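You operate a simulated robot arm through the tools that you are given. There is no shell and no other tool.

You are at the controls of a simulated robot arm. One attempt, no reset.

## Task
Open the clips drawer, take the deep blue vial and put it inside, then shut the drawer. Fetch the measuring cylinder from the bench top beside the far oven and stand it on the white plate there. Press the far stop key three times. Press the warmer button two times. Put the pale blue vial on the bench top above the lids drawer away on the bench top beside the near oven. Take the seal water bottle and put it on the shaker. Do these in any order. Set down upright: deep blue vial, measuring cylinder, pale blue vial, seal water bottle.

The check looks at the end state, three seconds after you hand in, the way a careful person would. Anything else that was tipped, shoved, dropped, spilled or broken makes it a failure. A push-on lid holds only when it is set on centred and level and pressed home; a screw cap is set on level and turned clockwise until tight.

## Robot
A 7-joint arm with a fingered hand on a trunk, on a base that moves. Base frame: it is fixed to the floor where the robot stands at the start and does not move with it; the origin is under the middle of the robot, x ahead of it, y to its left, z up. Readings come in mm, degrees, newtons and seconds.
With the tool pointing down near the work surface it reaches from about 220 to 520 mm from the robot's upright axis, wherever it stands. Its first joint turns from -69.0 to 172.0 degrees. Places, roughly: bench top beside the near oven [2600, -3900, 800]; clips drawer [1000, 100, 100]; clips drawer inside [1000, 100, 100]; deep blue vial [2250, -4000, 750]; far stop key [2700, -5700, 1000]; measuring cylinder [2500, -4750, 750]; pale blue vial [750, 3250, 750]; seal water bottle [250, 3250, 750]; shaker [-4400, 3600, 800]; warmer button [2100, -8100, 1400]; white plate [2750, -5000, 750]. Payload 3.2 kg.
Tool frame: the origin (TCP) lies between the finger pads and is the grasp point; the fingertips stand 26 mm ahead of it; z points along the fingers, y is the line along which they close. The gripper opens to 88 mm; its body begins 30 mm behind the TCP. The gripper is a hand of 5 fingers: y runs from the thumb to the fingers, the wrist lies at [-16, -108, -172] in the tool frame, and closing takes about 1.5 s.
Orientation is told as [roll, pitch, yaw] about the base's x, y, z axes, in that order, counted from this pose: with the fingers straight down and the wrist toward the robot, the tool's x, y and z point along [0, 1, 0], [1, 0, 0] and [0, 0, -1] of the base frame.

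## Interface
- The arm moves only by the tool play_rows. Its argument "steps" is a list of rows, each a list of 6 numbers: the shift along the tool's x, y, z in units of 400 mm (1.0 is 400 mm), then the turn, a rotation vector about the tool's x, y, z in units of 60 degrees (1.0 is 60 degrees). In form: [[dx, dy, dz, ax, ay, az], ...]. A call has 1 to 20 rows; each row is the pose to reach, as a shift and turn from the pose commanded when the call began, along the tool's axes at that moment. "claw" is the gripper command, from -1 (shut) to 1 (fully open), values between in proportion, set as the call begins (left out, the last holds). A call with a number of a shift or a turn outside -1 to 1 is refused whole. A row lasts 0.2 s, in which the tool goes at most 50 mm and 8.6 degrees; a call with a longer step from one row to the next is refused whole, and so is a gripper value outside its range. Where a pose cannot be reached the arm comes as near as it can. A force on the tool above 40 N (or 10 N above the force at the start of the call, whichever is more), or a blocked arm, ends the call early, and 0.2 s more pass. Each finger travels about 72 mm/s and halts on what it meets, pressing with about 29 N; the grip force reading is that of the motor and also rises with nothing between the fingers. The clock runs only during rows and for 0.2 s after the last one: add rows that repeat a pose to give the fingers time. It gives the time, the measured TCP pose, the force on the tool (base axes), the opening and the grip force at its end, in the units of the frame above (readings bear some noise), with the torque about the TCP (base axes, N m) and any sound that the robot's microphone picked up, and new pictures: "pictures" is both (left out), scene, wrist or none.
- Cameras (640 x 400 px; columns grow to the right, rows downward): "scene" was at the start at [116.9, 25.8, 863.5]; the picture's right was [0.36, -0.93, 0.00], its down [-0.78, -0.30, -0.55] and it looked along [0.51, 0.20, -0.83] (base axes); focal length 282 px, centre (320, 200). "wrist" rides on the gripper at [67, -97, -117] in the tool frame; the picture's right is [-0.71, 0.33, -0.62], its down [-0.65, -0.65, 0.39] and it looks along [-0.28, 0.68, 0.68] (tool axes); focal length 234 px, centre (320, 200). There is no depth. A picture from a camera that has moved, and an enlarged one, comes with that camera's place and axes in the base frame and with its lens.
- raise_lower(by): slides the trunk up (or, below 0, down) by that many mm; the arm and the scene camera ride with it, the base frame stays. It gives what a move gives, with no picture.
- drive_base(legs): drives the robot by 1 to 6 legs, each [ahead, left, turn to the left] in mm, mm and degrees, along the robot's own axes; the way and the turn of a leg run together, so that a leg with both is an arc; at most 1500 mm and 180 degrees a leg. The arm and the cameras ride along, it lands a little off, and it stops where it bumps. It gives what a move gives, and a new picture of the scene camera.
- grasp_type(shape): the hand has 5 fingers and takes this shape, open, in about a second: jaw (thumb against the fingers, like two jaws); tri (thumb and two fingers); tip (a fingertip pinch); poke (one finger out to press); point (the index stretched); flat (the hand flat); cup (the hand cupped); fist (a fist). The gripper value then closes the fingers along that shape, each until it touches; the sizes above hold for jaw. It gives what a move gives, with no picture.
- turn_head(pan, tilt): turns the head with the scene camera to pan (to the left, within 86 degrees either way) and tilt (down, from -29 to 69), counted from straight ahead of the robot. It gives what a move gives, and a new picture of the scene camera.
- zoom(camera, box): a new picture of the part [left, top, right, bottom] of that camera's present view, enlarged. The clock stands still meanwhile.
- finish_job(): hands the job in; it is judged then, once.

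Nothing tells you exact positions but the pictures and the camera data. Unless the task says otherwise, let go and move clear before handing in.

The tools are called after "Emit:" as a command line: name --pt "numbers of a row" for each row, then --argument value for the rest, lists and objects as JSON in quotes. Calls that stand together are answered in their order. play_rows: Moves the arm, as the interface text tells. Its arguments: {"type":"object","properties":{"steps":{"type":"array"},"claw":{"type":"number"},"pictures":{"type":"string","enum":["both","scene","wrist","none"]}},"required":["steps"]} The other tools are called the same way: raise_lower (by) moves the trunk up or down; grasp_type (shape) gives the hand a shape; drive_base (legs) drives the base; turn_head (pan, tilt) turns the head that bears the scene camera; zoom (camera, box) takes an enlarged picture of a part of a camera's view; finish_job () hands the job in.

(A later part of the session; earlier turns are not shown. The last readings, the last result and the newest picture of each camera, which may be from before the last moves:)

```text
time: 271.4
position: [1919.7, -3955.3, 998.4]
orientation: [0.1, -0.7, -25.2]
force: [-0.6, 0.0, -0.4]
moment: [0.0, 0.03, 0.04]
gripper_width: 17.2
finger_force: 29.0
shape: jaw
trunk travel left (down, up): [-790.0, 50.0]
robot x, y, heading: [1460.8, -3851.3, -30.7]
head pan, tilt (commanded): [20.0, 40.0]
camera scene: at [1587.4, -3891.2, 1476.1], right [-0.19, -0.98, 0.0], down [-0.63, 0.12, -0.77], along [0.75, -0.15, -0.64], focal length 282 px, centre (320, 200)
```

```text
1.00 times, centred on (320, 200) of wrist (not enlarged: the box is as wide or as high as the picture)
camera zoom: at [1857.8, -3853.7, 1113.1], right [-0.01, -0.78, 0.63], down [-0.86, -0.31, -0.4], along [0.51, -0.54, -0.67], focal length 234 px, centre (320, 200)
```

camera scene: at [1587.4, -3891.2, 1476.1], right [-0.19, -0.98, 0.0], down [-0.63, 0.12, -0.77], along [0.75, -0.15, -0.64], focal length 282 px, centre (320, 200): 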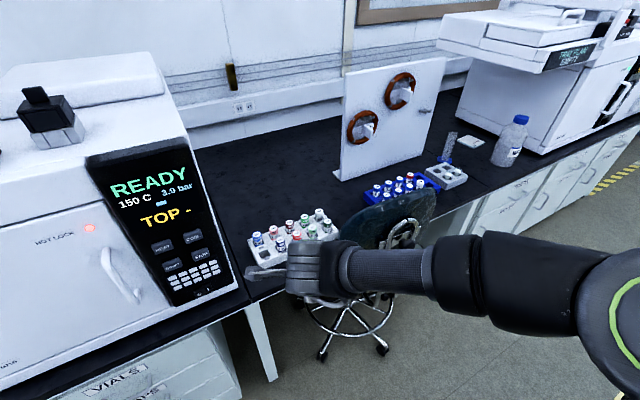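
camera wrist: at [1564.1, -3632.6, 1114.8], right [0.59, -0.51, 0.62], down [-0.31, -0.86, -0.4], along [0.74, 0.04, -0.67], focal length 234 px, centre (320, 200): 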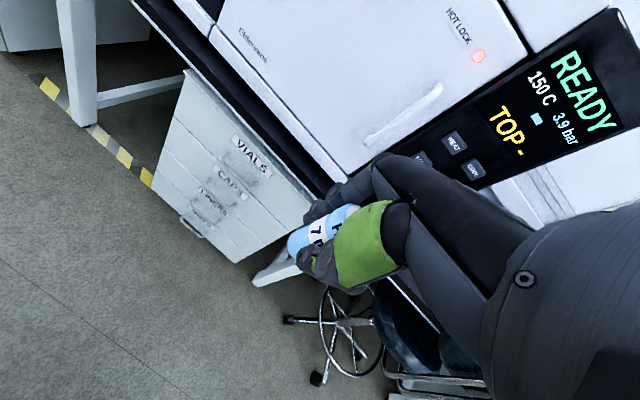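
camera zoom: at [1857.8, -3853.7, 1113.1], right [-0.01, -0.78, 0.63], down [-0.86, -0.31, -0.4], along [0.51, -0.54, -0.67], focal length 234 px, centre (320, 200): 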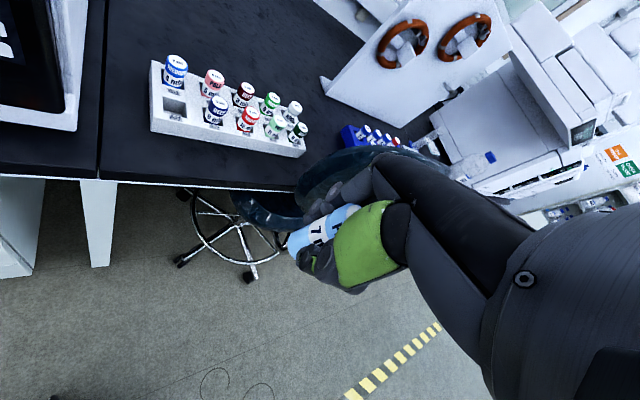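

Rack front face is at about N=782 and bench edge at N≈682, leaving a 100 mm strip. I'll set the pale vial there in front of the rack's right half, with fingers closing parallel to the edge. Moving in.

Emit:
drive_base --legs '[[106, 126, 0]]'

Emit:
play_rows --pt "0 0.03 0 0 0 0.12" --pt "-0.02 0.06 0 0 0 0.24" --pt "-0.03 0.09 0 0 0 0.36" --pt "-0.04 0.12 0 0 0 0.48" --pt "-0.05 0.14 0 0 0 0.6" --pt "-0.052 0.148 0 0 0 0.72" --pt "-0.052 0.148 0 0 0 0.765" --pt "-0.052 0.148 0 0 0 0.765"

```text
time: 272.8
position: [2075.6, -3901.2, 998.0]
orientation: [0.3, -0.8, -25.2]
force: [0.5, -0.7, -1.1]
moment: [-0.01, 0.0, 0.02]
gripper_width: 17.3
finger_force: 29.1
shape: jaw
trunk travel left (down, up): [-790.0, 50.0]
robot x, y, heading: [1615.5, -3794.9, -31.3]
head pan, tilt (commanded): [20.0, 40.0]
camera scene: at [1744.5, -3836.9, 1476.1], right [-0.19, -0.98, 0.0], down [-0.63, 0.12, -0.77], along [0.75, -0.15, -0.64], focal length 282 px, centre (320, 200)
```

scene: 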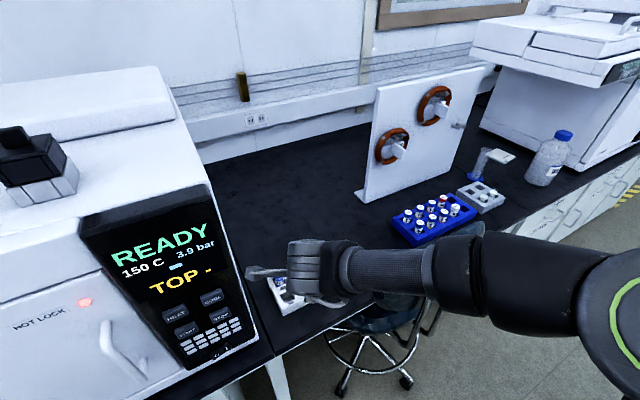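

```text
time: 274.6
position: [2119.6, -3945.1, 998.9]
orientation: [0.6, -0.4, -71.2]
force: [0.6, -1.1, -0.7]
moment: [-0.01, 0.01, -0.01]
gripper_width: 17.1
finger_force: 28.8
shape: jaw
trunk travel left (down, up): [-790.0, 50.0]
robot x, y, heading: [1615.4, -3793.3, -30.9]
head pan, tilt (commanded): [20.0, 40.0]
camera scene: at [1744.6, -3836.9, 1476.1], right [-0.19, -0.98, 0.0], down [-0.63, 0.12, -0.77], along [0.75, -0.15, -0.64], focal length 282 px, centre (320, 200)
camera wrist: at [2150.9, -3831.6, 1115.2], right [-0.57, -0.54, 0.62], down [-0.82, 0.41, -0.4], along [-0.04, -0.73, -0.68], focal length 234 px, centre (320, 200)
```

scene: 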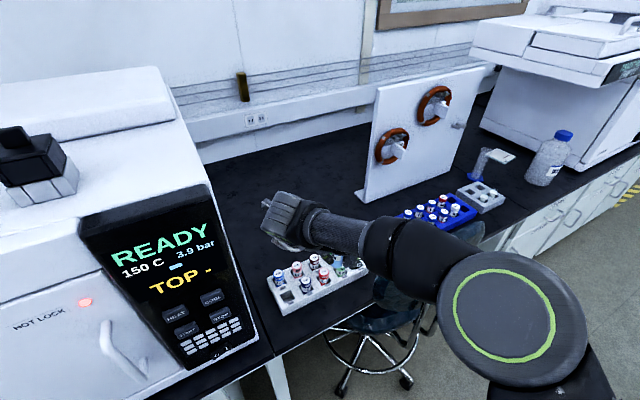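
wrist: 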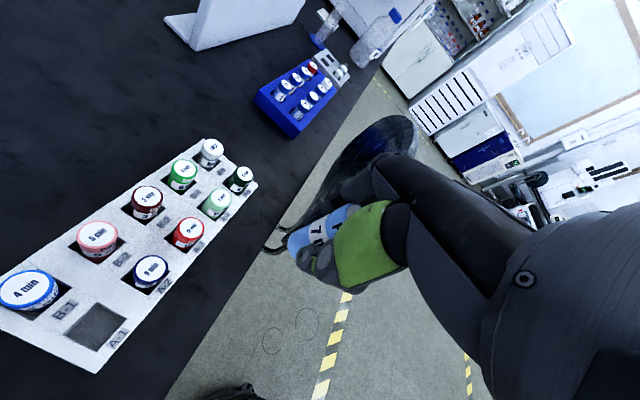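

Emit:
zoom --camera "wrist" --box '[60, 120, 380, 380]'

```text
1.54 times, centred on (220, 250) of wrist
camera zoom: at [2150.9, -3831.6, 1115.2], right [-0.57, -0.54, 0.62], down [-0.82, 0.41, -0.4], along [-0.04, -0.73, -0.68], focal length 360 px, centre (474, 123)
```

zoom: 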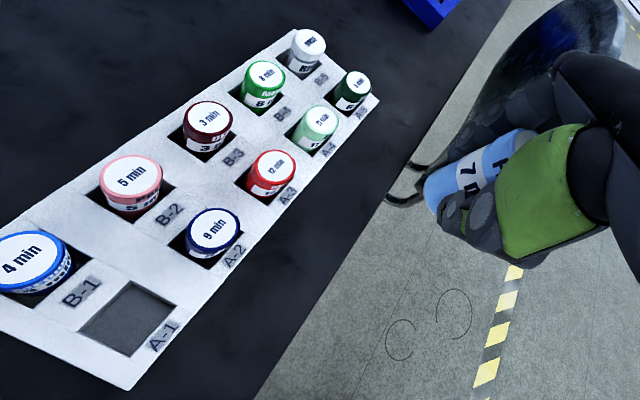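

The strip in front of the rack is only ~77 mm wide, so I'd rather set the vial behind the rack on open bench. I'll test extending farther at this safe height.

Emit:
play_rows --pt "0.07 -0.01 0 0 0 0" --pt "0.14 -0.025 0 0 0 0" --pt "0.2 -0.035 0 0 0 0" --pt "0.2575 -0.0475 0 0 0 0" --pt "0.2575 -0.0475 0 0 0 0"

```text
time: 275.8
position: [2162.0, -3916.9, 990.8]
orientation: [0.7, -0.4, -71.1]
force: [0.2, -0.4, -0.2]
moment: [-0.02, 0.01, 0.0]
gripper_width: 17.2
finger_force: 28.4
shape: jaw
out of reach, approached as far as the arm can: row 2, 3, 4, 5
trunk travel left (down, up): [-790.0, 50.0]
robot x, y, heading: [1614.9, -3792.9, -30.9]
head pan, tilt (commanded): [20.0, 40.0]
camera scene: at [1743.9, -3837.2, 1476.2], right [-0.19, -0.98, 0.0], down [-0.63, 0.12, -0.77], along [0.75, -0.15, -0.64], focal length 282 px, centre (320, 200)
camera wrist: at [2192.7, -3803.0, 1107.3], right [-0.57, -0.54, 0.62], down [-0.82, 0.41, -0.4], along [-0.03, -0.73, -0.68], focal length 234 px, centre (320, 200)
```

scene: 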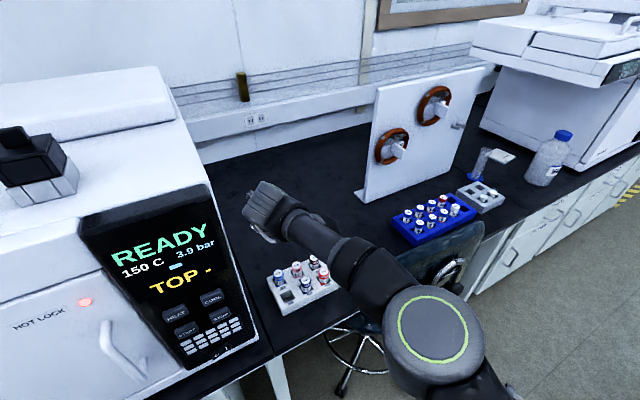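
wrist: 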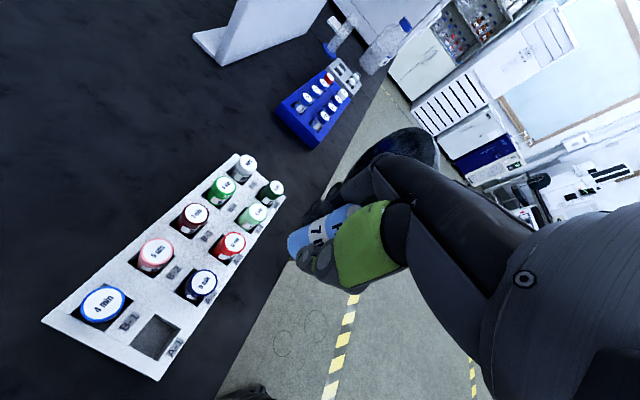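

Reach is limited with the wrist turned sideways. I'll turn the wrist to its natural direction and try extending again.

Emit:
play_rows --pt "0 0 0 0 0 -0.13" --pt "0 0 0 0 0 -0.26" --pt "0 0 0 0 0 -0.39" --pt "0 0 0 0 0 -0.52" --pt "0 0 0 0 0 -0.65" --pt "0 0 0 0 0 -0.78" --pt "0 0 0 0 0 -0.91" --pt "0 0 0 0 0 -0.91"

```text
time: 277.6
position: [2162.4, -3915.7, 991.5]
orientation: [0.2, -0.8, -16.4]
force: [-0.7, -0.2, -0.2]
moment: [0.0, 0.02, 0.03]
gripper_width: 17.3
finger_force: 29.4
shape: jaw
trunk travel left (down, up): [-790.0, 50.0]
robot x, y, heading: [1616.9, -3794.5, -31.0]
head pan, tilt (commanded): [20.0, 40.0]
camera scene: at [1744.8, -3836.5, 1476.1], right [-0.19, -0.98, 0.0], down [-0.63, 0.12, -0.77], along [0.75, -0.15, -0.64], focal length 282 px, centre (320, 200)
camera wrist: at [2086.6, -3824.6, 1106.1], right [0.11, -0.77, 0.63], down [-0.81, -0.44, -0.4], along [0.58, -0.46, -0.67], focal length 234 px, centre (320, 200)
```

scene: 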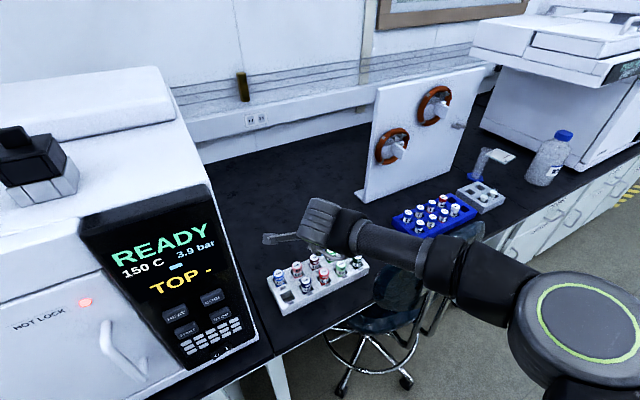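
wrist: 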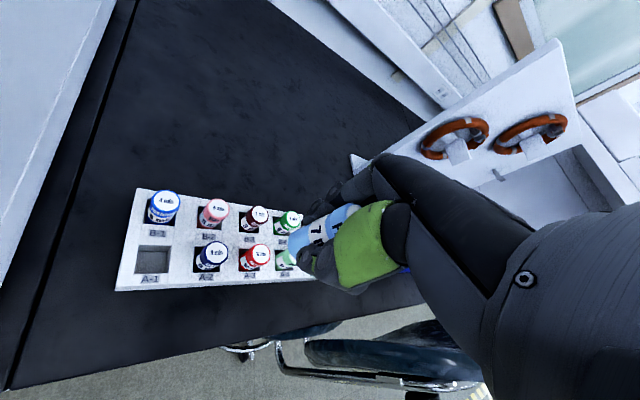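

Emit:
play_rows --pt "0.033 0.038 0 0 0 0" --pt "0.066 0.076 0 0 0 0" --pt "0.099 0.114 0 0 0 0" --pt "0.13 0.15 0 0 0 0" --pt "0.165 0.19 0 0 0 0" --pt "0.165 0.19 0 0 0 0"

```text
time: 279.0
position: [2243.1, -3882.2, 992.3]
orientation: [0.0, -0.7, -16.6]
force: [0.2, 0.6, 0.0]
moment: [-0.03, -0.02, -0.01]
gripper_width: 17.3
finger_force: 29.1
shape: jaw
out of reach, approached as far as the arm can: row 5, 6
trunk travel left (down, up): [-790.0, 50.0]
robot x, y, heading: [1617.7, -3794.3, -30.9]
head pan, tilt (commanded): [20.0, 40.0]
camera scene: at [1744.5, -3836.8, 1476.1], right [-0.19, -0.98, 0.0], down [-0.63, 0.12, -0.77], along [0.75, -0.15, -0.64], focal length 282 px, centre (320, 200)
camera wrist: at [2167.7, -3791.5, 1106.9], right [0.11, -0.77, 0.63], down [-0.81, -0.44, -0.4], along [0.58, -0.46, -0.67], focal length 234 px, centre (320, 200)
```

scene: 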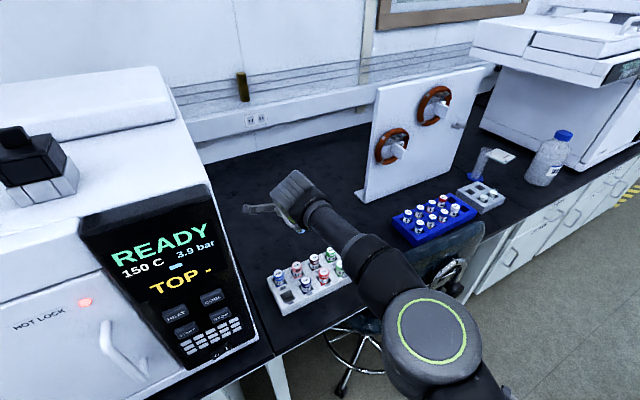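
wrist: 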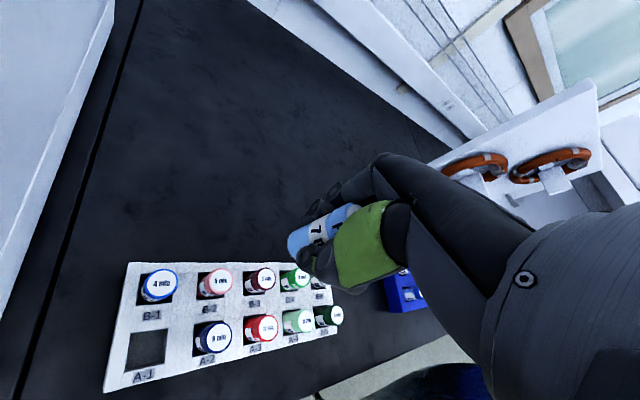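

I can reach ~630 mm here, but an extended, lowered elbow would approach the stool, so the safest open spot is the strip just right of the oven, with fingers oriented straight across. I'll rotate the wrist square to the bench, then reposition the base.

Emit:
play_rows --pt "0 0 0 0 0 -0.1" --pt "0 0 0 0 0 -0.2" --pt "0 0 0 0 0 -0.3" --pt "0 0 0 0 0 -0.4" --pt "0 0 0 0 0 -0.5" --pt "0 0 0 0 0 -0.593" --pt "0 0 0 0 0 -0.593" --pictures "none"

Emit:
drive_base --legs '[[-76, -40, 0]]'

Emit:
play_rows --pt "0.03 -0.03 0 0 0 0" --pt "0.06 -0.06 0 0 0 0" --pt "0.09 -0.085 0 0 0 0" --pt "0.12 -0.105 0 0 0 0" --pt "0.12 -0.105 0 0 0 0"

```text
time: 280.6
position: [2242.3, -3883.0, 991.1]
orientation: [-0.3, -0.7, 13.6]
force: [-0.2, 0.1, -1.1]
moment: [-0.01, 0.02, -0.02]
gripper_width: 17.0
finger_force: 29.0
shape: jaw
out of reach, approached as far as the arm can: row 6, 7
trunk travel left (down, up): [-790.0, 50.0]
robot x, y, heading: [1618.0, -3793.2, -30.9]
head pan, tilt (commanded): [20.0, 40.0]
```

```text
time: 281.7
position: [2157.5, -3877.5, 992.6]
orientation: [-0.3, -0.8, 13.4]
force: [0.3, 0.8, 0.2]
moment: [0.01, 0.0, -0.02]
gripper_width: 17.3
finger_force: 29.6
shape: jaw
trunk travel left (down, up): [-790.0, 50.0]
robot x, y, heading: [1532.8, -3790.7, -30.9]
head pan, tilt (commanded): [20.0, 40.0]
camera scene: at [1659.2, -3831.7, 1476.1], right [-0.19, -0.98, 0.0], down [-0.63, 0.12, -0.77], along [0.75, -0.15, -0.64], focal length 282 px, centre (320, 200)
```

scene: 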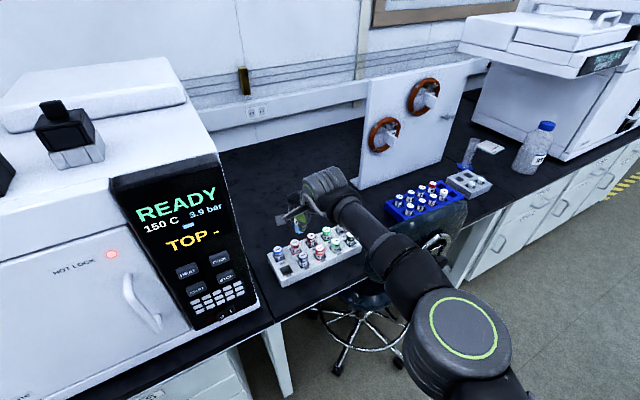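

```text
time: 282.9
position: [2104.7, -3841.3, 990.4]
orientation: [-0.3, -0.7, 13.4]
force: [0.2, 0.3, 0.3]
moment: [-0.01, 0.03, 0.0]
gripper_width: 17.2
finger_force: 28.9
shape: jaw
trunk travel left (down, up): [-790.0, 50.0]
robot x, y, heading: [1532.1, -3790.9, -30.7]
head pan, tilt (commanded): [20.0, 40.0]
camera scene: at [1659.6, -3831.8, 1476.1], right [-0.19, -0.98, 0.0], down [-0.63, 0.12, -0.77], along [0.75, -0.15, -0.64], focal length 282 px, centre (320, 200)
camera wrist: at [1994.0, -3799.8, 1105.9], right [0.48, -0.61, 0.63], down [-0.48, -0.78, -0.39], along [0.74, -0.11, -0.67], focal length 234 px, centre (320, 200)
```

scene: 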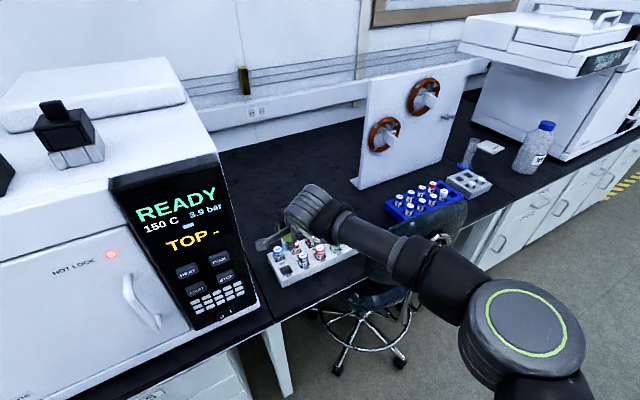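
wrist: 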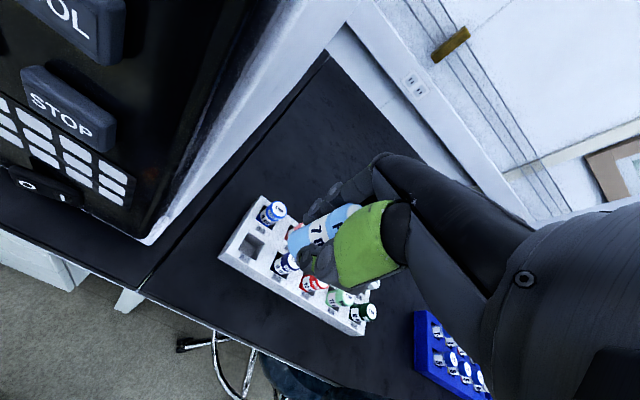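

Landing spot is clear: ~40 mm from the edge, in front of the rack's left end. Fine-tuning and lowering with the trunk.

Emit:
play_rows --pt "0.015 -0.01 0 0 0 -0.05" --pt "0.033 -0.021 0 0 0 -0.093" --pt "0.033 -0.021 0 0 0 -0.093" --pictures "none"

Emit:
raise_lower --by -120

Emit:
play_rows --pt "0 0 0 0 0 0"

Emit:
zoom --camera "wrist" --box '[140, 160, 380, 340]'

```text
time: 283.7
position: [2093.4, -3830.0, 991.6]
orientation: [-0.5, -0.7, 19.1]
force: [0.0, -0.4, -0.6]
moment: [0.01, -0.04, 0.01]
gripper_width: 17.3
finger_force: 29.3
shape: jaw
trunk travel left (down, up): [-790.0, 50.0]
robot x, y, heading: [1531.4, -3789.4, -31.0]
head pan, tilt (commanded): [20.0, 40.0]
```

```text
time: 285.2
position: [2093.1, -3831.0, 871.3]
orientation: [-0.4, -0.7, 19.1]
force: [0.3, 0.5, -0.3]
moment: [0.01, -0.06, 0.02]
gripper_width: 17.1
finger_force: 29.3
shape: jaw
trunk travel left (down, up): [-670.0, 170.0]
robot x, y, heading: [1532.5, -3790.3, -31.0]
head pan, tilt (commanded): [20.0, 40.0]
```

```text
time: 285.6
position: [2094.1, -3830.3, 871.1]
orientation: [-0.4, -0.7, 19.2]
force: [0.3, -0.6, -0.5]
moment: [0.02, -0.03, 0.0]
gripper_width: 17.4
finger_force: 29.3
shape: jaw
trunk travel left (down, up): [-670.0, 170.0]
robot x, y, heading: [1531.8, -3790.0, -30.9]
head pan, tilt (commanded): [20.0, 40.0]
camera scene: at [1659.4, -3831.7, 1356.1], right [-0.19, -0.98, 0.0], down [-0.63, 0.12, -0.77], along [0.75, -0.15, -0.64], focal length 282 px, centre (320, 200)
camera wrist: at [1979.1, -3799.6, 985.9], right [0.54, -0.56, 0.63], down [-0.4, -0.83, -0.39], along [0.74, -0.04, -0.67], focal length 234 px, centre (320, 200)
```

scene: 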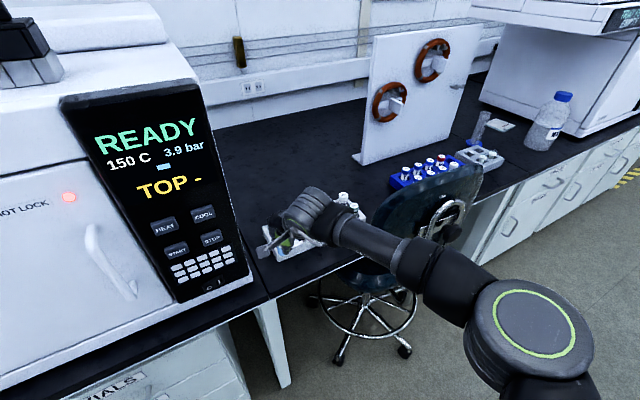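
wrist: 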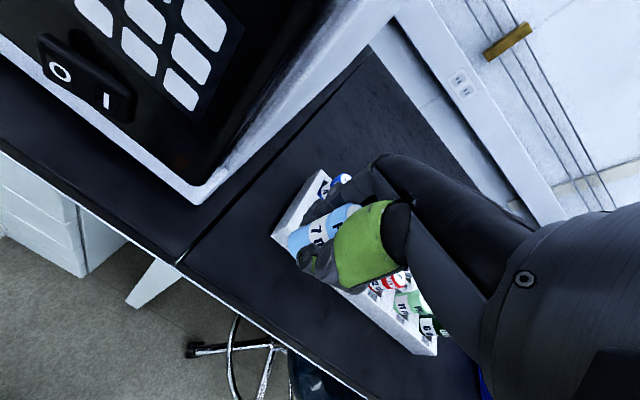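

```text
2.22 times, centred on (260, 250) of wrist
camera zoom: at [1979.1, -3799.6, 985.9], right [0.54, -0.56, 0.63], down [-0.4, -0.83, -0.39], along [0.74, -0.04, -0.67], focal length 520 px, centre (453, 89)
```

zoom: 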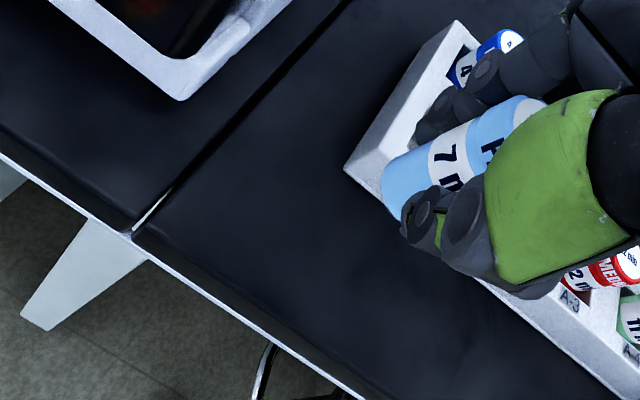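

Emit:
raise_lower --by -60

Emit:
play_rows --pt "0 0 0.01 0 0 0"

Emit:
zoom --camera "wrist" --box '[180, 160, 400, 325]'

```text
time: 286.6
position: [2093.8, -3831.3, 811.6]
orientation: [-0.4, -0.7, 19.1]
force: [-0.4, -0.2, -0.3]
moment: [0.03, -0.01, 0.01]
gripper_width: 17.0
finger_force: 29.4
shape: jaw
trunk travel left (down, up): [-610.0, 230.0]
robot x, y, heading: [1532.7, -3788.8, -31.1]
head pan, tilt (commanded): [20.0, 40.0]
```

```text
time: 287.0
position: [2093.1, -3831.3, 807.8]
orientation: [-0.3, -0.7, 18.9]
force: [0.0, 0.3, -0.4]
moment: [-0.02, -0.02, 0.02]
gripper_width: 17.3
finger_force: 29.4
shape: jaw
trunk travel left (down, up): [-610.0, 230.0]
robot x, y, heading: [1531.3, -3787.6, -31.1]
head pan, tilt (commanded): [20.0, 40.0]
camera scene: at [1659.5, -3831.7, 1296.1], right [-0.19, -0.98, 0.0], down [-0.63, 0.12, -0.77], along [0.75, -0.15, -0.64], focal length 282 px, centre (320, 200)
camera wrist: at [1979.3, -3800.0, 921.8], right [0.54, -0.56, 0.63], down [-0.4, -0.83, -0.39], along [0.74, -0.04, -0.67], focal length 234 px, centre (320, 200)
```

scene: 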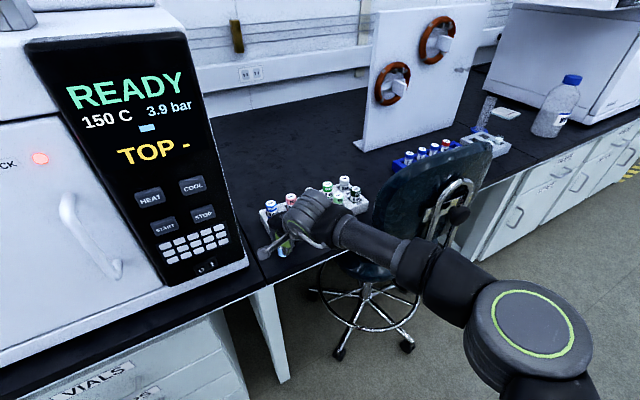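
wrist: 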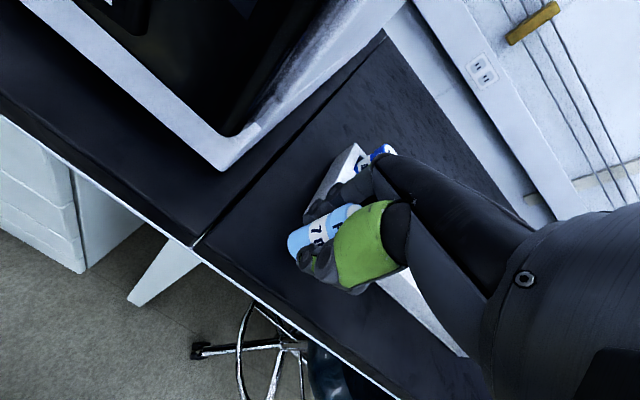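

```text
2.42 times, centred on (290, 242) of wrist
camera zoom: at [1979.3, -3800.0, 921.8], right [0.54, -0.56, 0.63], down [-0.4, -0.83, -0.39], along [0.74, -0.04, -0.67], focal length 568 px, centre (393, 97)
```

zoom: 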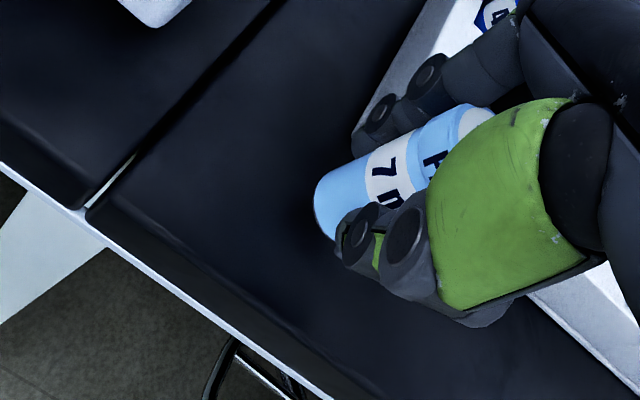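

Emit:
play_rows --pt "0 0 0.008 0 0 0" --pictures "none"

Emit:
play_rows --pt "0 0 0.007 0 0 0" --pictures "none"

Emit:
play_rows --pt "0 0 0.006 0 0 0" --pictures "none"

```text
time: 287.4
position: [2094.0, -3830.2, 804.1]
orientation: [-0.3, -0.7, 19.0]
force: [-0.4, 0.1, -0.1]
moment: [0.01, 0.01, 0.0]
gripper_width: 17.0
finger_force: 29.6
shape: jaw
trunk travel left (down, up): [-610.0, 230.0]
robot x, y, heading: [1529.7, -3791.7, -30.8]
head pan, tilt (commanded): [20.0, 40.0]
```

```text
time: 287.8
position: [2093.4, -3831.0, 801.1]
orientation: [-0.3, -0.7, 19.0]
force: [-0.2, -0.4, -0.2]
moment: [-0.02, -0.01, 0.02]
gripper_width: 17.0
finger_force: 28.9
shape: jaw
trunk travel left (down, up): [-610.0, 230.0]
robot x, y, heading: [1531.8, -3787.1, -30.9]
head pan, tilt (commanded): [20.0, 40.0]
```

```text
time: 288.2
position: [2093.3, -3829.8, 798.3]
orientation: [-0.4, -0.7, 19.2]
force: [-0.1, 0.1, -1.2]
moment: [-0.02, 0.02, 0.0]
gripper_width: 17.1
finger_force: 28.7
shape: jaw
trunk travel left (down, up): [-610.0, 230.0]
robot x, y, heading: [1532.7, -3794.0, -31.0]
head pan, tilt (commanded): [20.0, 40.0]
```

Emit:
play_rows --pt "0 0 0.006 0 0 0" --pictures "none"

Emit:
play_rows --pt "0 0 0.006 0 0 0" --pictures "none"

Emit:
zoom --camera "wrist" --box '[180, 160, 400, 325]'

```text
time: 288.6
position: [2094.2, -3831.2, 796.1]
orientation: [-0.4, -0.7, 19.1]
force: [0.4, 0.3, 0.1]
moment: [-0.02, -0.03, 0.0]
gripper_width: 17.1
finger_force: 29.4
shape: jaw
trunk travel left (down, up): [-610.0, 230.0]
robot x, y, heading: [1534.1, -3787.0, -30.9]
head pan, tilt (commanded): [20.0, 40.0]
```

```text
time: 289.0
position: [2094.9, -3830.5, 794.6]
orientation: [-0.4, -0.8, 19.0]
force: [0.2, -0.2, 4.4]
moment: [-0.05, 0.01, 0.0]
gripper_width: 17.1
finger_force: 28.4
shape: jaw
trunk travel left (down, up): [-610.0, 230.0]
robot x, y, heading: [1530.6, -3791.7, -31.0]
head pan, tilt (commanded): [20.0, 40.0]
```

```text
2.42 times, centred on (290, 242) of wrist
camera zoom: at [1979.1, -3799.4, 909.8], right [0.53, -0.56, 0.63], down [-0.4, -0.83, -0.39], along [0.74, -0.04, -0.67], focal length 568 px, centre (393, 97)
```

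zoom: 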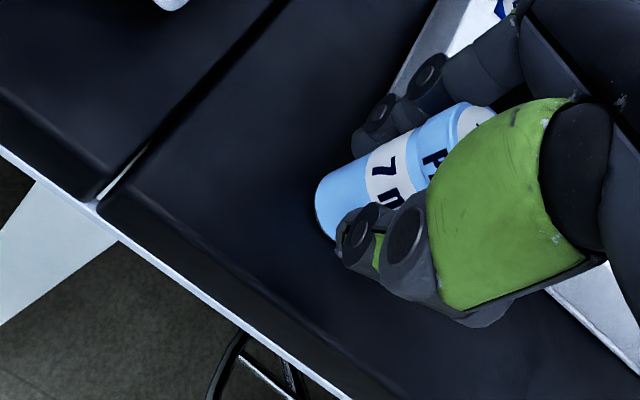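

Contact (4 N). Opening just enough, then lifting straight up.

Emit:
play_rows --pt "0 0 -0.002 0 0 0" --pt "0 0 -0.002 0 0 0" --pt "0 0 -0.002 0 0 0" --claw -0.3 --pictures "wrist"

Emit:
zoom --camera "wrist" --box '[180, 160, 400, 325]'

```text
time: 289.8
position: [2092.7, -3831.5, 794.5]
orientation: [-0.3, -0.6, 19.0]
force: [-2.5, -1.9, -0.2]
moment: [0.0, 0.02, -0.02]
gripper_width: 30.2
finger_force: 0.0
shape: jaw
trunk travel left (down, up): [-610.0, 230.0]
robot x, y, heading: [1532.6, -3791.1, -31.0]
head pan, tilt (commanded): [20.0, 40.0]
camera wrist: at [1978.8, -3799.9, 909.6], right [0.54, -0.56, 0.63], down [-0.4, -0.83, -0.39], along [0.74, -0.04, -0.67], focal length 234 px, centre (320, 200)
```

wrist: 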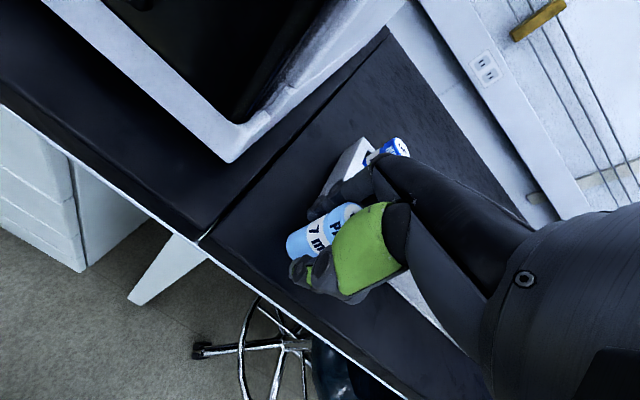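

```text
2.42 times, centred on (290, 242) of wrist
camera zoom: at [1978.8, -3799.9, 909.6], right [0.54, -0.56, 0.63], down [-0.4, -0.83, -0.39], along [0.74, -0.04, -0.67], focal length 568 px, centre (393, 97)
```

zoom: 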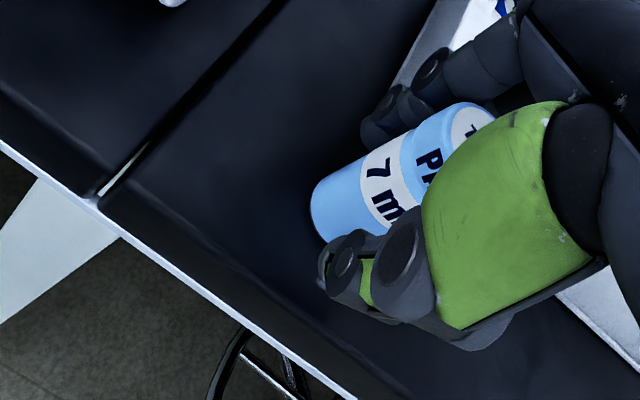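

Emit:
play_rows --pt "0 -0.006 0 0 0 0" --pt "0 -0.006 -0.02 0 0 0" --pt "0 -0.006 -0.06 0 0 0" --pt "0 -0.006 -0.1 0 0 0" --pictures "none"

Emit:
raise_lower --by 130

Emit:
play_rows --pt "0 0 0 0 0 0"

Emit:
zoom --camera "wrist" --box '[140, 160, 380, 340]'

```text
time: 290.8
position: [2089.7, -3830.9, 834.4]
orientation: [-0.4, -0.7, 19.1]
force: [-1.0, 0.3, 0.4]
moment: [0.0, -0.03, -0.03]
gripper_width: 30.7
finger_force: 0.1
shape: jaw
trunk travel left (down, up): [-610.0, 230.0]
robot x, y, heading: [1530.8, -3790.3, -31.3]
head pan, tilt (commanded): [20.0, 40.0]
```

```text
time: 292.4
position: [2092.2, -3830.8, 964.7]
orientation: [-0.3, -0.7, 19.1]
force: [-0.3, -0.3, -0.2]
moment: [-0.02, -0.04, -0.01]
gripper_width: 30.7
finger_force: 0.1
shape: jaw
trunk travel left (down, up): [-740.0, 100.0]
robot x, y, heading: [1533.0, -3788.7, -31.1]
head pan, tilt (commanded): [20.0, 40.0]
```

```text
time: 292.8
position: [2091.6, -3832.1, 965.7]
orientation: [-0.4, -0.7, 19.1]
force: [-0.4, 0.7, -1.2]
moment: [0.02, 0.01, 0.02]
gripper_width: 30.5
finger_force: 0.1
shape: jaw
trunk travel left (down, up): [-740.0, 100.0]
robot x, y, heading: [1531.7, -3787.5, -31.2]
head pan, tilt (commanded): [20.0, 40.0]
camera scene: at [1659.3, -3831.7, 1426.1], right [-0.19, -0.98, 0.0], down [-0.63, 0.12, -0.77], along [0.75, -0.15, -0.64], focal length 282 px, centre (320, 200)
camera wrist: at [1976.4, -3800.0, 1079.4], right [0.54, -0.56, 0.63], down [-0.4, -0.83, -0.39], along [0.74, -0.04, -0.67], focal length 234 px, centre (320, 200)
```

scene: 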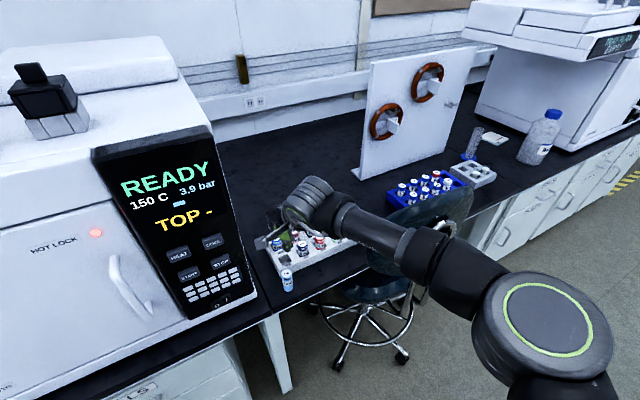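
wrist: 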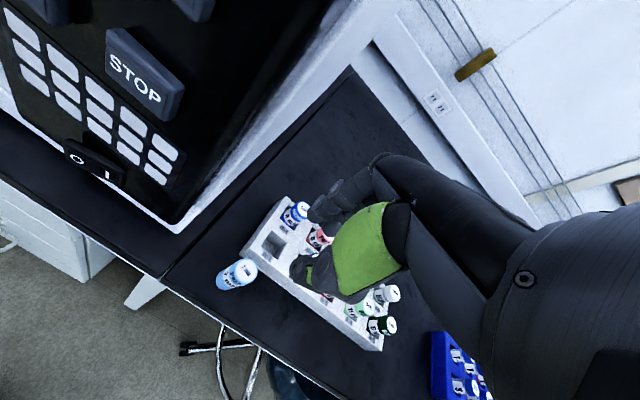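

```text
2.22 times, centred on (260, 250) of wrist
camera zoom: at [1976.4, -3800.0, 1079.4], right [0.54, -0.56, 0.63], down [-0.4, -0.83, -0.39], along [0.74, -0.04, -0.67], focal length 520 px, centre (453, 89)
```

zoom: 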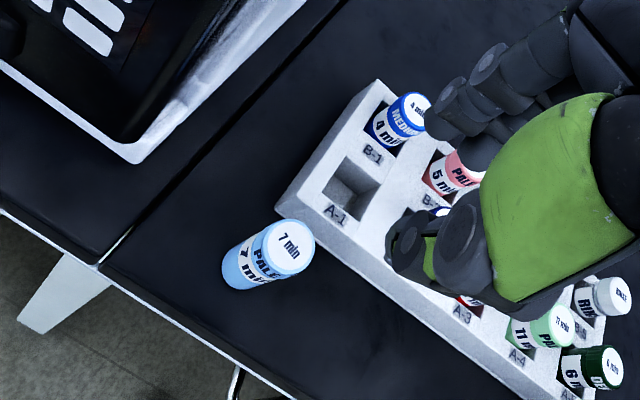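

The pale blue vial stands upright on the bench beside the near oven. While I'm here I'll take the deep blue vial (A-2) next: fingers will go down in the free channel between the rack rows. Repositioning the hand above it.

Emit:
play_rows --pt "-0.06 0 0 0 0 0" --pt "-0.12 0 0 0 0 0" --pt "-0.18 0 0 0 0 0" --pt "-0.198 0 0 0 0 0" --claw -0.16 --pictures "none"

Emit:
drive_base --legs '[[36, 43, 0]]'

Emit:
play_rows --pt "0 0.02 0 0 0 0" --pt "0 0.03 0 0 0 0"

Emit:
zoom --camera "wrist" --box '[120, 180, 360, 360]'

```text
time: 293.8
position: [2116.9, -3905.0, 965.9]
orientation: [-0.4, -0.7, 19.1]
force: [0.9, -0.8, -0.2]
moment: [0.01, 0.0, -0.01]
gripper_width: 36.7
finger_force: 0.0
shape: jaw
trunk travel left (down, up): [-740.0, 100.0]
robot x, y, heading: [1533.5, -3788.4, -31.1]
head pan, tilt (commanded): [20.0, 40.0]
```

```text
time: 294.7
position: [2170.6, -3888.6, 965.4]
orientation: [-0.5, -0.7, 19.0]
force: [-0.3, 0.3, 0.6]
moment: [0.0, 0.01, -0.01]
gripper_width: 36.5
finger_force: 0.0
shape: jaw
trunk travel left (down, up): [-740.0, 100.0]
robot x, y, heading: [1584.6, -3770.8, -30.8]
head pan, tilt (commanded): [20.0, 40.0]
camera scene: at [1712.5, -3813.0, 1426.1], right [-0.19, -0.98, 0.0], down [-0.63, 0.12, -0.77], along [0.75, -0.15, -0.64], focal length 282 px, centre (320, 200)
```

scene: 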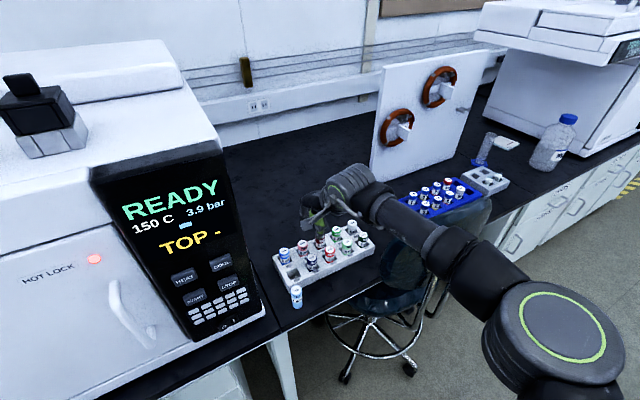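

```text
time: 295.3
position: [2180.3, -3884.0, 964.8]
orientation: [-0.4, -0.8, 18.7]
force: [0.4, 0.5, -0.5]
moment: [0.0, 0.02, 0.02]
gripper_width: 36.5
finger_force: 0.1
shape: jaw
trunk travel left (down, up): [-740.0, 100.0]
robot x, y, heading: [1582.7, -3769.6, -30.9]
head pan, tilt (commanded): [20.0, 40.0]
camera scene: at [1712.4, -3813.3, 1426.1], right [-0.19, -0.98, 0.0], down [-0.63, 0.12, -0.77], along [0.75, -0.15, -0.64], focal length 282 px, centre (320, 200)
camera wrist: at [2066.7, -3853.5, 1079.6], right [0.53, -0.56, 0.63], down [-0.41, -0.82, -0.39], along [0.74, -0.05, -0.67], focal length 234 px, centre (320, 200)
```

scene: 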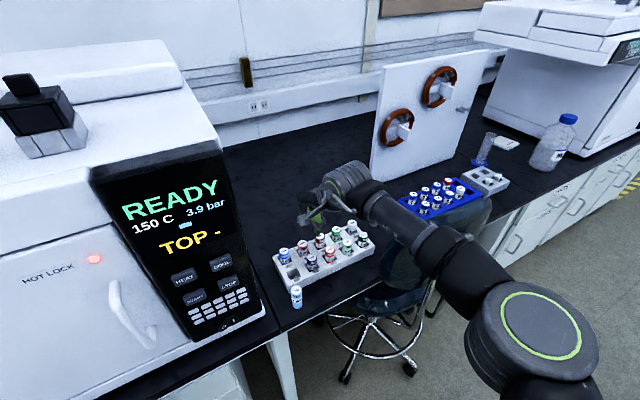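
wrist: 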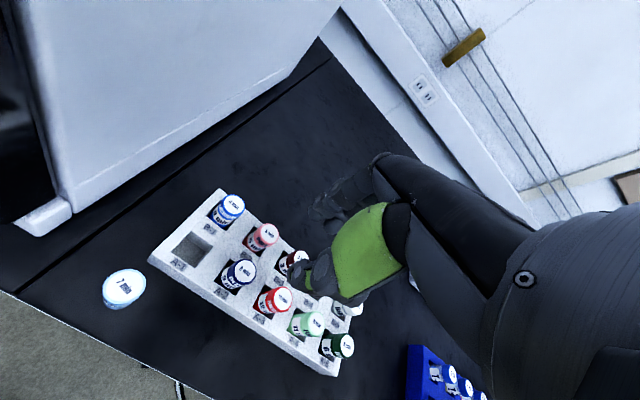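

```text
2.22 times, centred on (240, 270) of wrist
camera zoom: at [2066.7, -3853.5, 1079.6], right [0.53, -0.56, 0.63], down [-0.41, -0.82, -0.39], along [0.74, -0.05, -0.67], focal length 520 px, centre (498, 44)
```

zoom: 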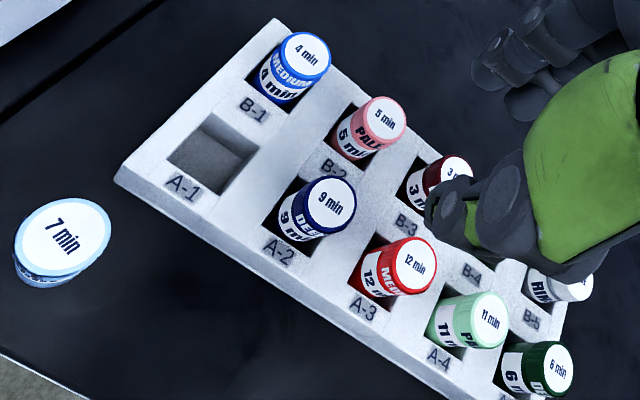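

The deep blue cap is exactly under the TCP. Lowering with the trunk to just above the rack.

Emit:
raise_lower --by -105

Emit:
play_rows --pt "0 0 0 0 0 0"

Emit:
zoom --camera "wrist" --box '[160, 150, 400, 330]'

```text
time: 296.7
position: [2180.6, -3885.4, 860.4]
orientation: [-0.4, -0.7, 18.7]
force: [-1.1, -0.2, -0.5]
moment: [0.01, 0.04, 0.01]
gripper_width: 36.7
finger_force: 0.0
shape: jaw
trunk travel left (down, up): [-635.0, 205.0]
robot x, y, heading: [1585.6, -3766.8, -31.2]
head pan, tilt (commanded): [20.0, 40.0]
```

```text
time: 297.1
position: [2181.3, -3886.3, 861.2]
orientation: [-0.4, -0.8, 18.7]
force: [0.7, -0.1, -0.1]
moment: [0.01, 0.01, 0.0]
gripper_width: 36.8
finger_force: 0.1
shape: jaw
trunk travel left (down, up): [-635.0, 205.0]
robot x, y, heading: [1586.3, -3772.0, -30.8]
head pan, tilt (commanded): [20.0, 40.0]
camera scene: at [1711.8, -3813.3, 1321.1], right [-0.19, -0.98, 0.0], down [-0.63, 0.12, -0.77], along [0.75, -0.15, -0.64], focal length 282 px, centre (320, 200)
camera wrist: at [2066.2, -3853.7, 974.7], right [0.53, -0.56, 0.63], down [-0.41, -0.82, -0.39], along [0.74, -0.05, -0.67], focal length 234 px, centre (320, 200)
```

scene: 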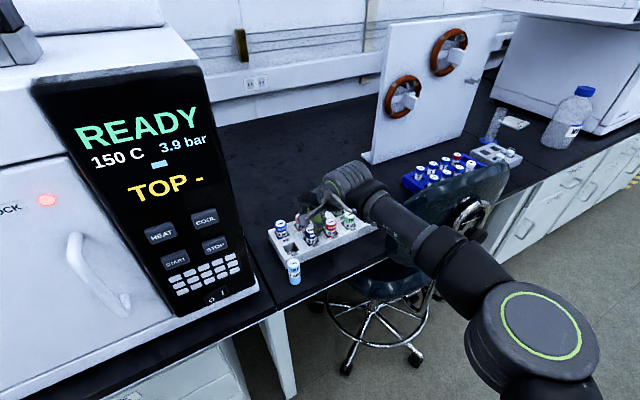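
wrist: 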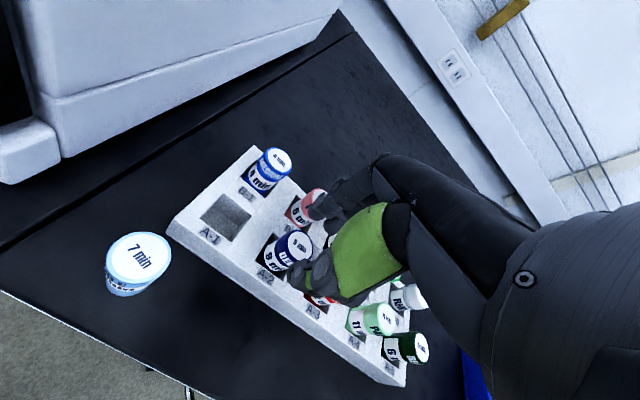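

```text
2.22 times, centred on (280, 240) of wrist
camera zoom: at [2066.2, -3853.7, 974.7], right [0.53, -0.56, 0.63], down [-0.41, -0.82, -0.39], along [0.74, -0.05, -0.67], focal length 520 px, centre (409, 111)
```

zoom: 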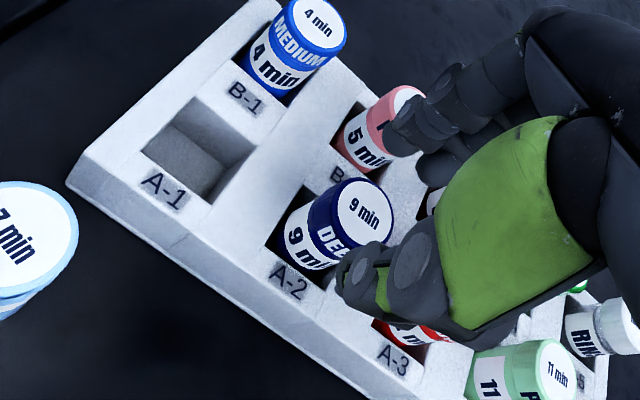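

Alignment is good: thumb in front of the cap, fingers over the gap between the rows. Lowering the last bit.

Emit:
play_rows --pt "0 0 0.025 0 0 0" --pt "0 0 0.05 0 0 0" --pt "0 0 0.075 0 0 0" --pt "0 0 0.085 0 0 0" --pt "0 0 0.085 0 0 0"

Emit:
zoom --camera "wrist" --box '[180, 150, 400, 315]'

```text
time: 298.3
position: [2181.9, -3886.3, 827.5]
orientation: [-0.3, -0.8, 18.6]
force: [-0.3, 0.8, -0.7]
moment: [-0.02, 0.03, -0.02]
gripper_width: 36.7
finger_force: 0.0
shape: jaw
trunk travel left (down, up): [-635.0, 205.0]
robot x, y, heading: [1583.0, -3773.3, -31.4]
head pan, tilt (commanded): [20.0, 40.0]
camera scene: at [1711.8, -3813.3, 1321.1], right [-0.19, -0.98, 0.0], down [-0.63, 0.12, -0.77], along [0.75, -0.15, -0.64], focal length 282 px, centre (320, 200)
camera wrist: at [2067.0, -3853.8, 940.7], right [0.53, -0.56, 0.63], down [-0.41, -0.82, -0.39], along [0.74, -0.05, -0.67], focal length 234 px, centre (320, 200)
```

scene: 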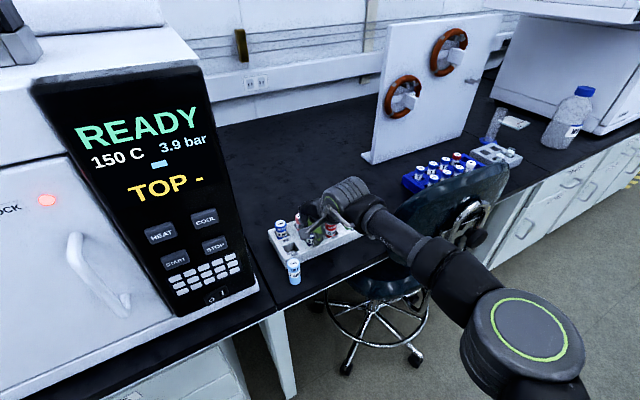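
wrist: 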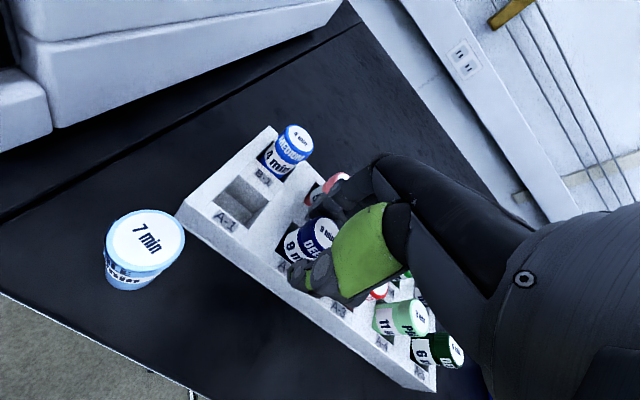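

```text
2.42 times, centred on (290, 232) of wrist
camera zoom: at [2067.0, -3853.8, 940.7], right [0.53, -0.56, 0.63], down [-0.41, -0.82, -0.39], along [0.74, -0.05, -0.67], focal length 568 px, centre (393, 121)
```

zoom: 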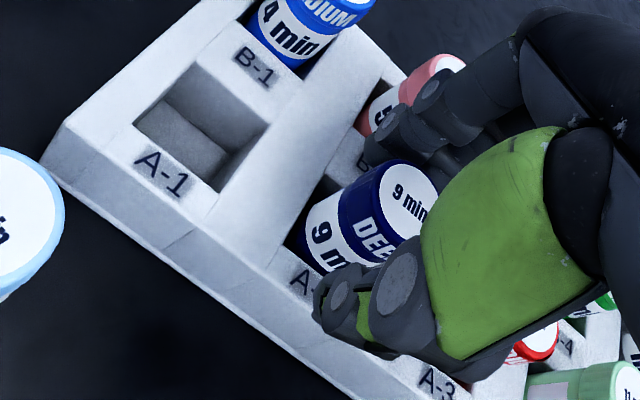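

Emit:
play_rows --pt "0 0 0 0 0 0" --pt "0 0 0 0 0 0" --pt "0 0 0 0 0 0" --pt "0 0 0 0 0 0" --pt "0 0 0 0 0 0" --pt "0 0 0 0 0 0" --claw -1 --pictures "wrist"

Emit:
zoom --camera "wrist" --box '[180, 150, 400, 315]'

```text
time: 299.7
position: [2182.0, -3885.8, 825.8]
orientation: [-0.4, -0.7, 18.6]
force: [0.4, 0.2, 0.8]
moment: [0.01, 0.03, 0.0]
gripper_width: 18.6
finger_force: 28.7
shape: jaw
trunk travel left (down, up): [-635.0, 205.0]
robot x, y, heading: [1582.9, -3771.3, -31.1]
head pan, tilt (commanded): [20.0, 40.0]
camera wrist: at [2067.0, -3853.8, 940.8], right [0.53, -0.56, 0.63], down [-0.41, -0.82, -0.39], along [0.74, -0.05, -0.67], focal length 234 px, centre (320, 200)
```

wrist: 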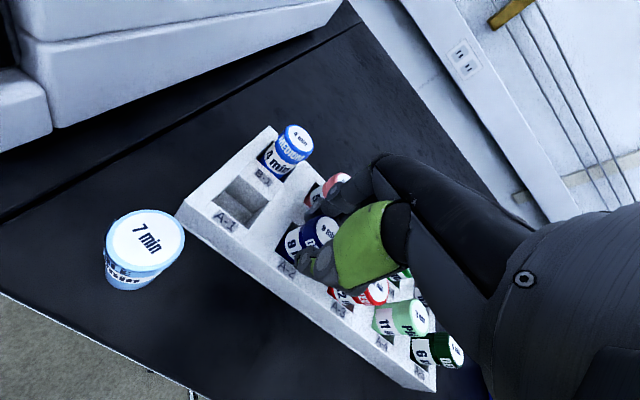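

```text
2.42 times, centred on (290, 232) of wrist
camera zoom: at [2067.0, -3853.8, 940.8], right [0.53, -0.56, 0.63], down [-0.41, -0.82, -0.39], along [0.74, -0.05, -0.67], focal length 568 px, centre (393, 121)
```

zoom: 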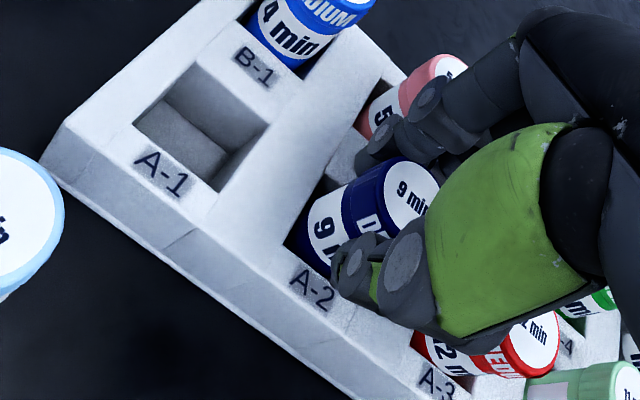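

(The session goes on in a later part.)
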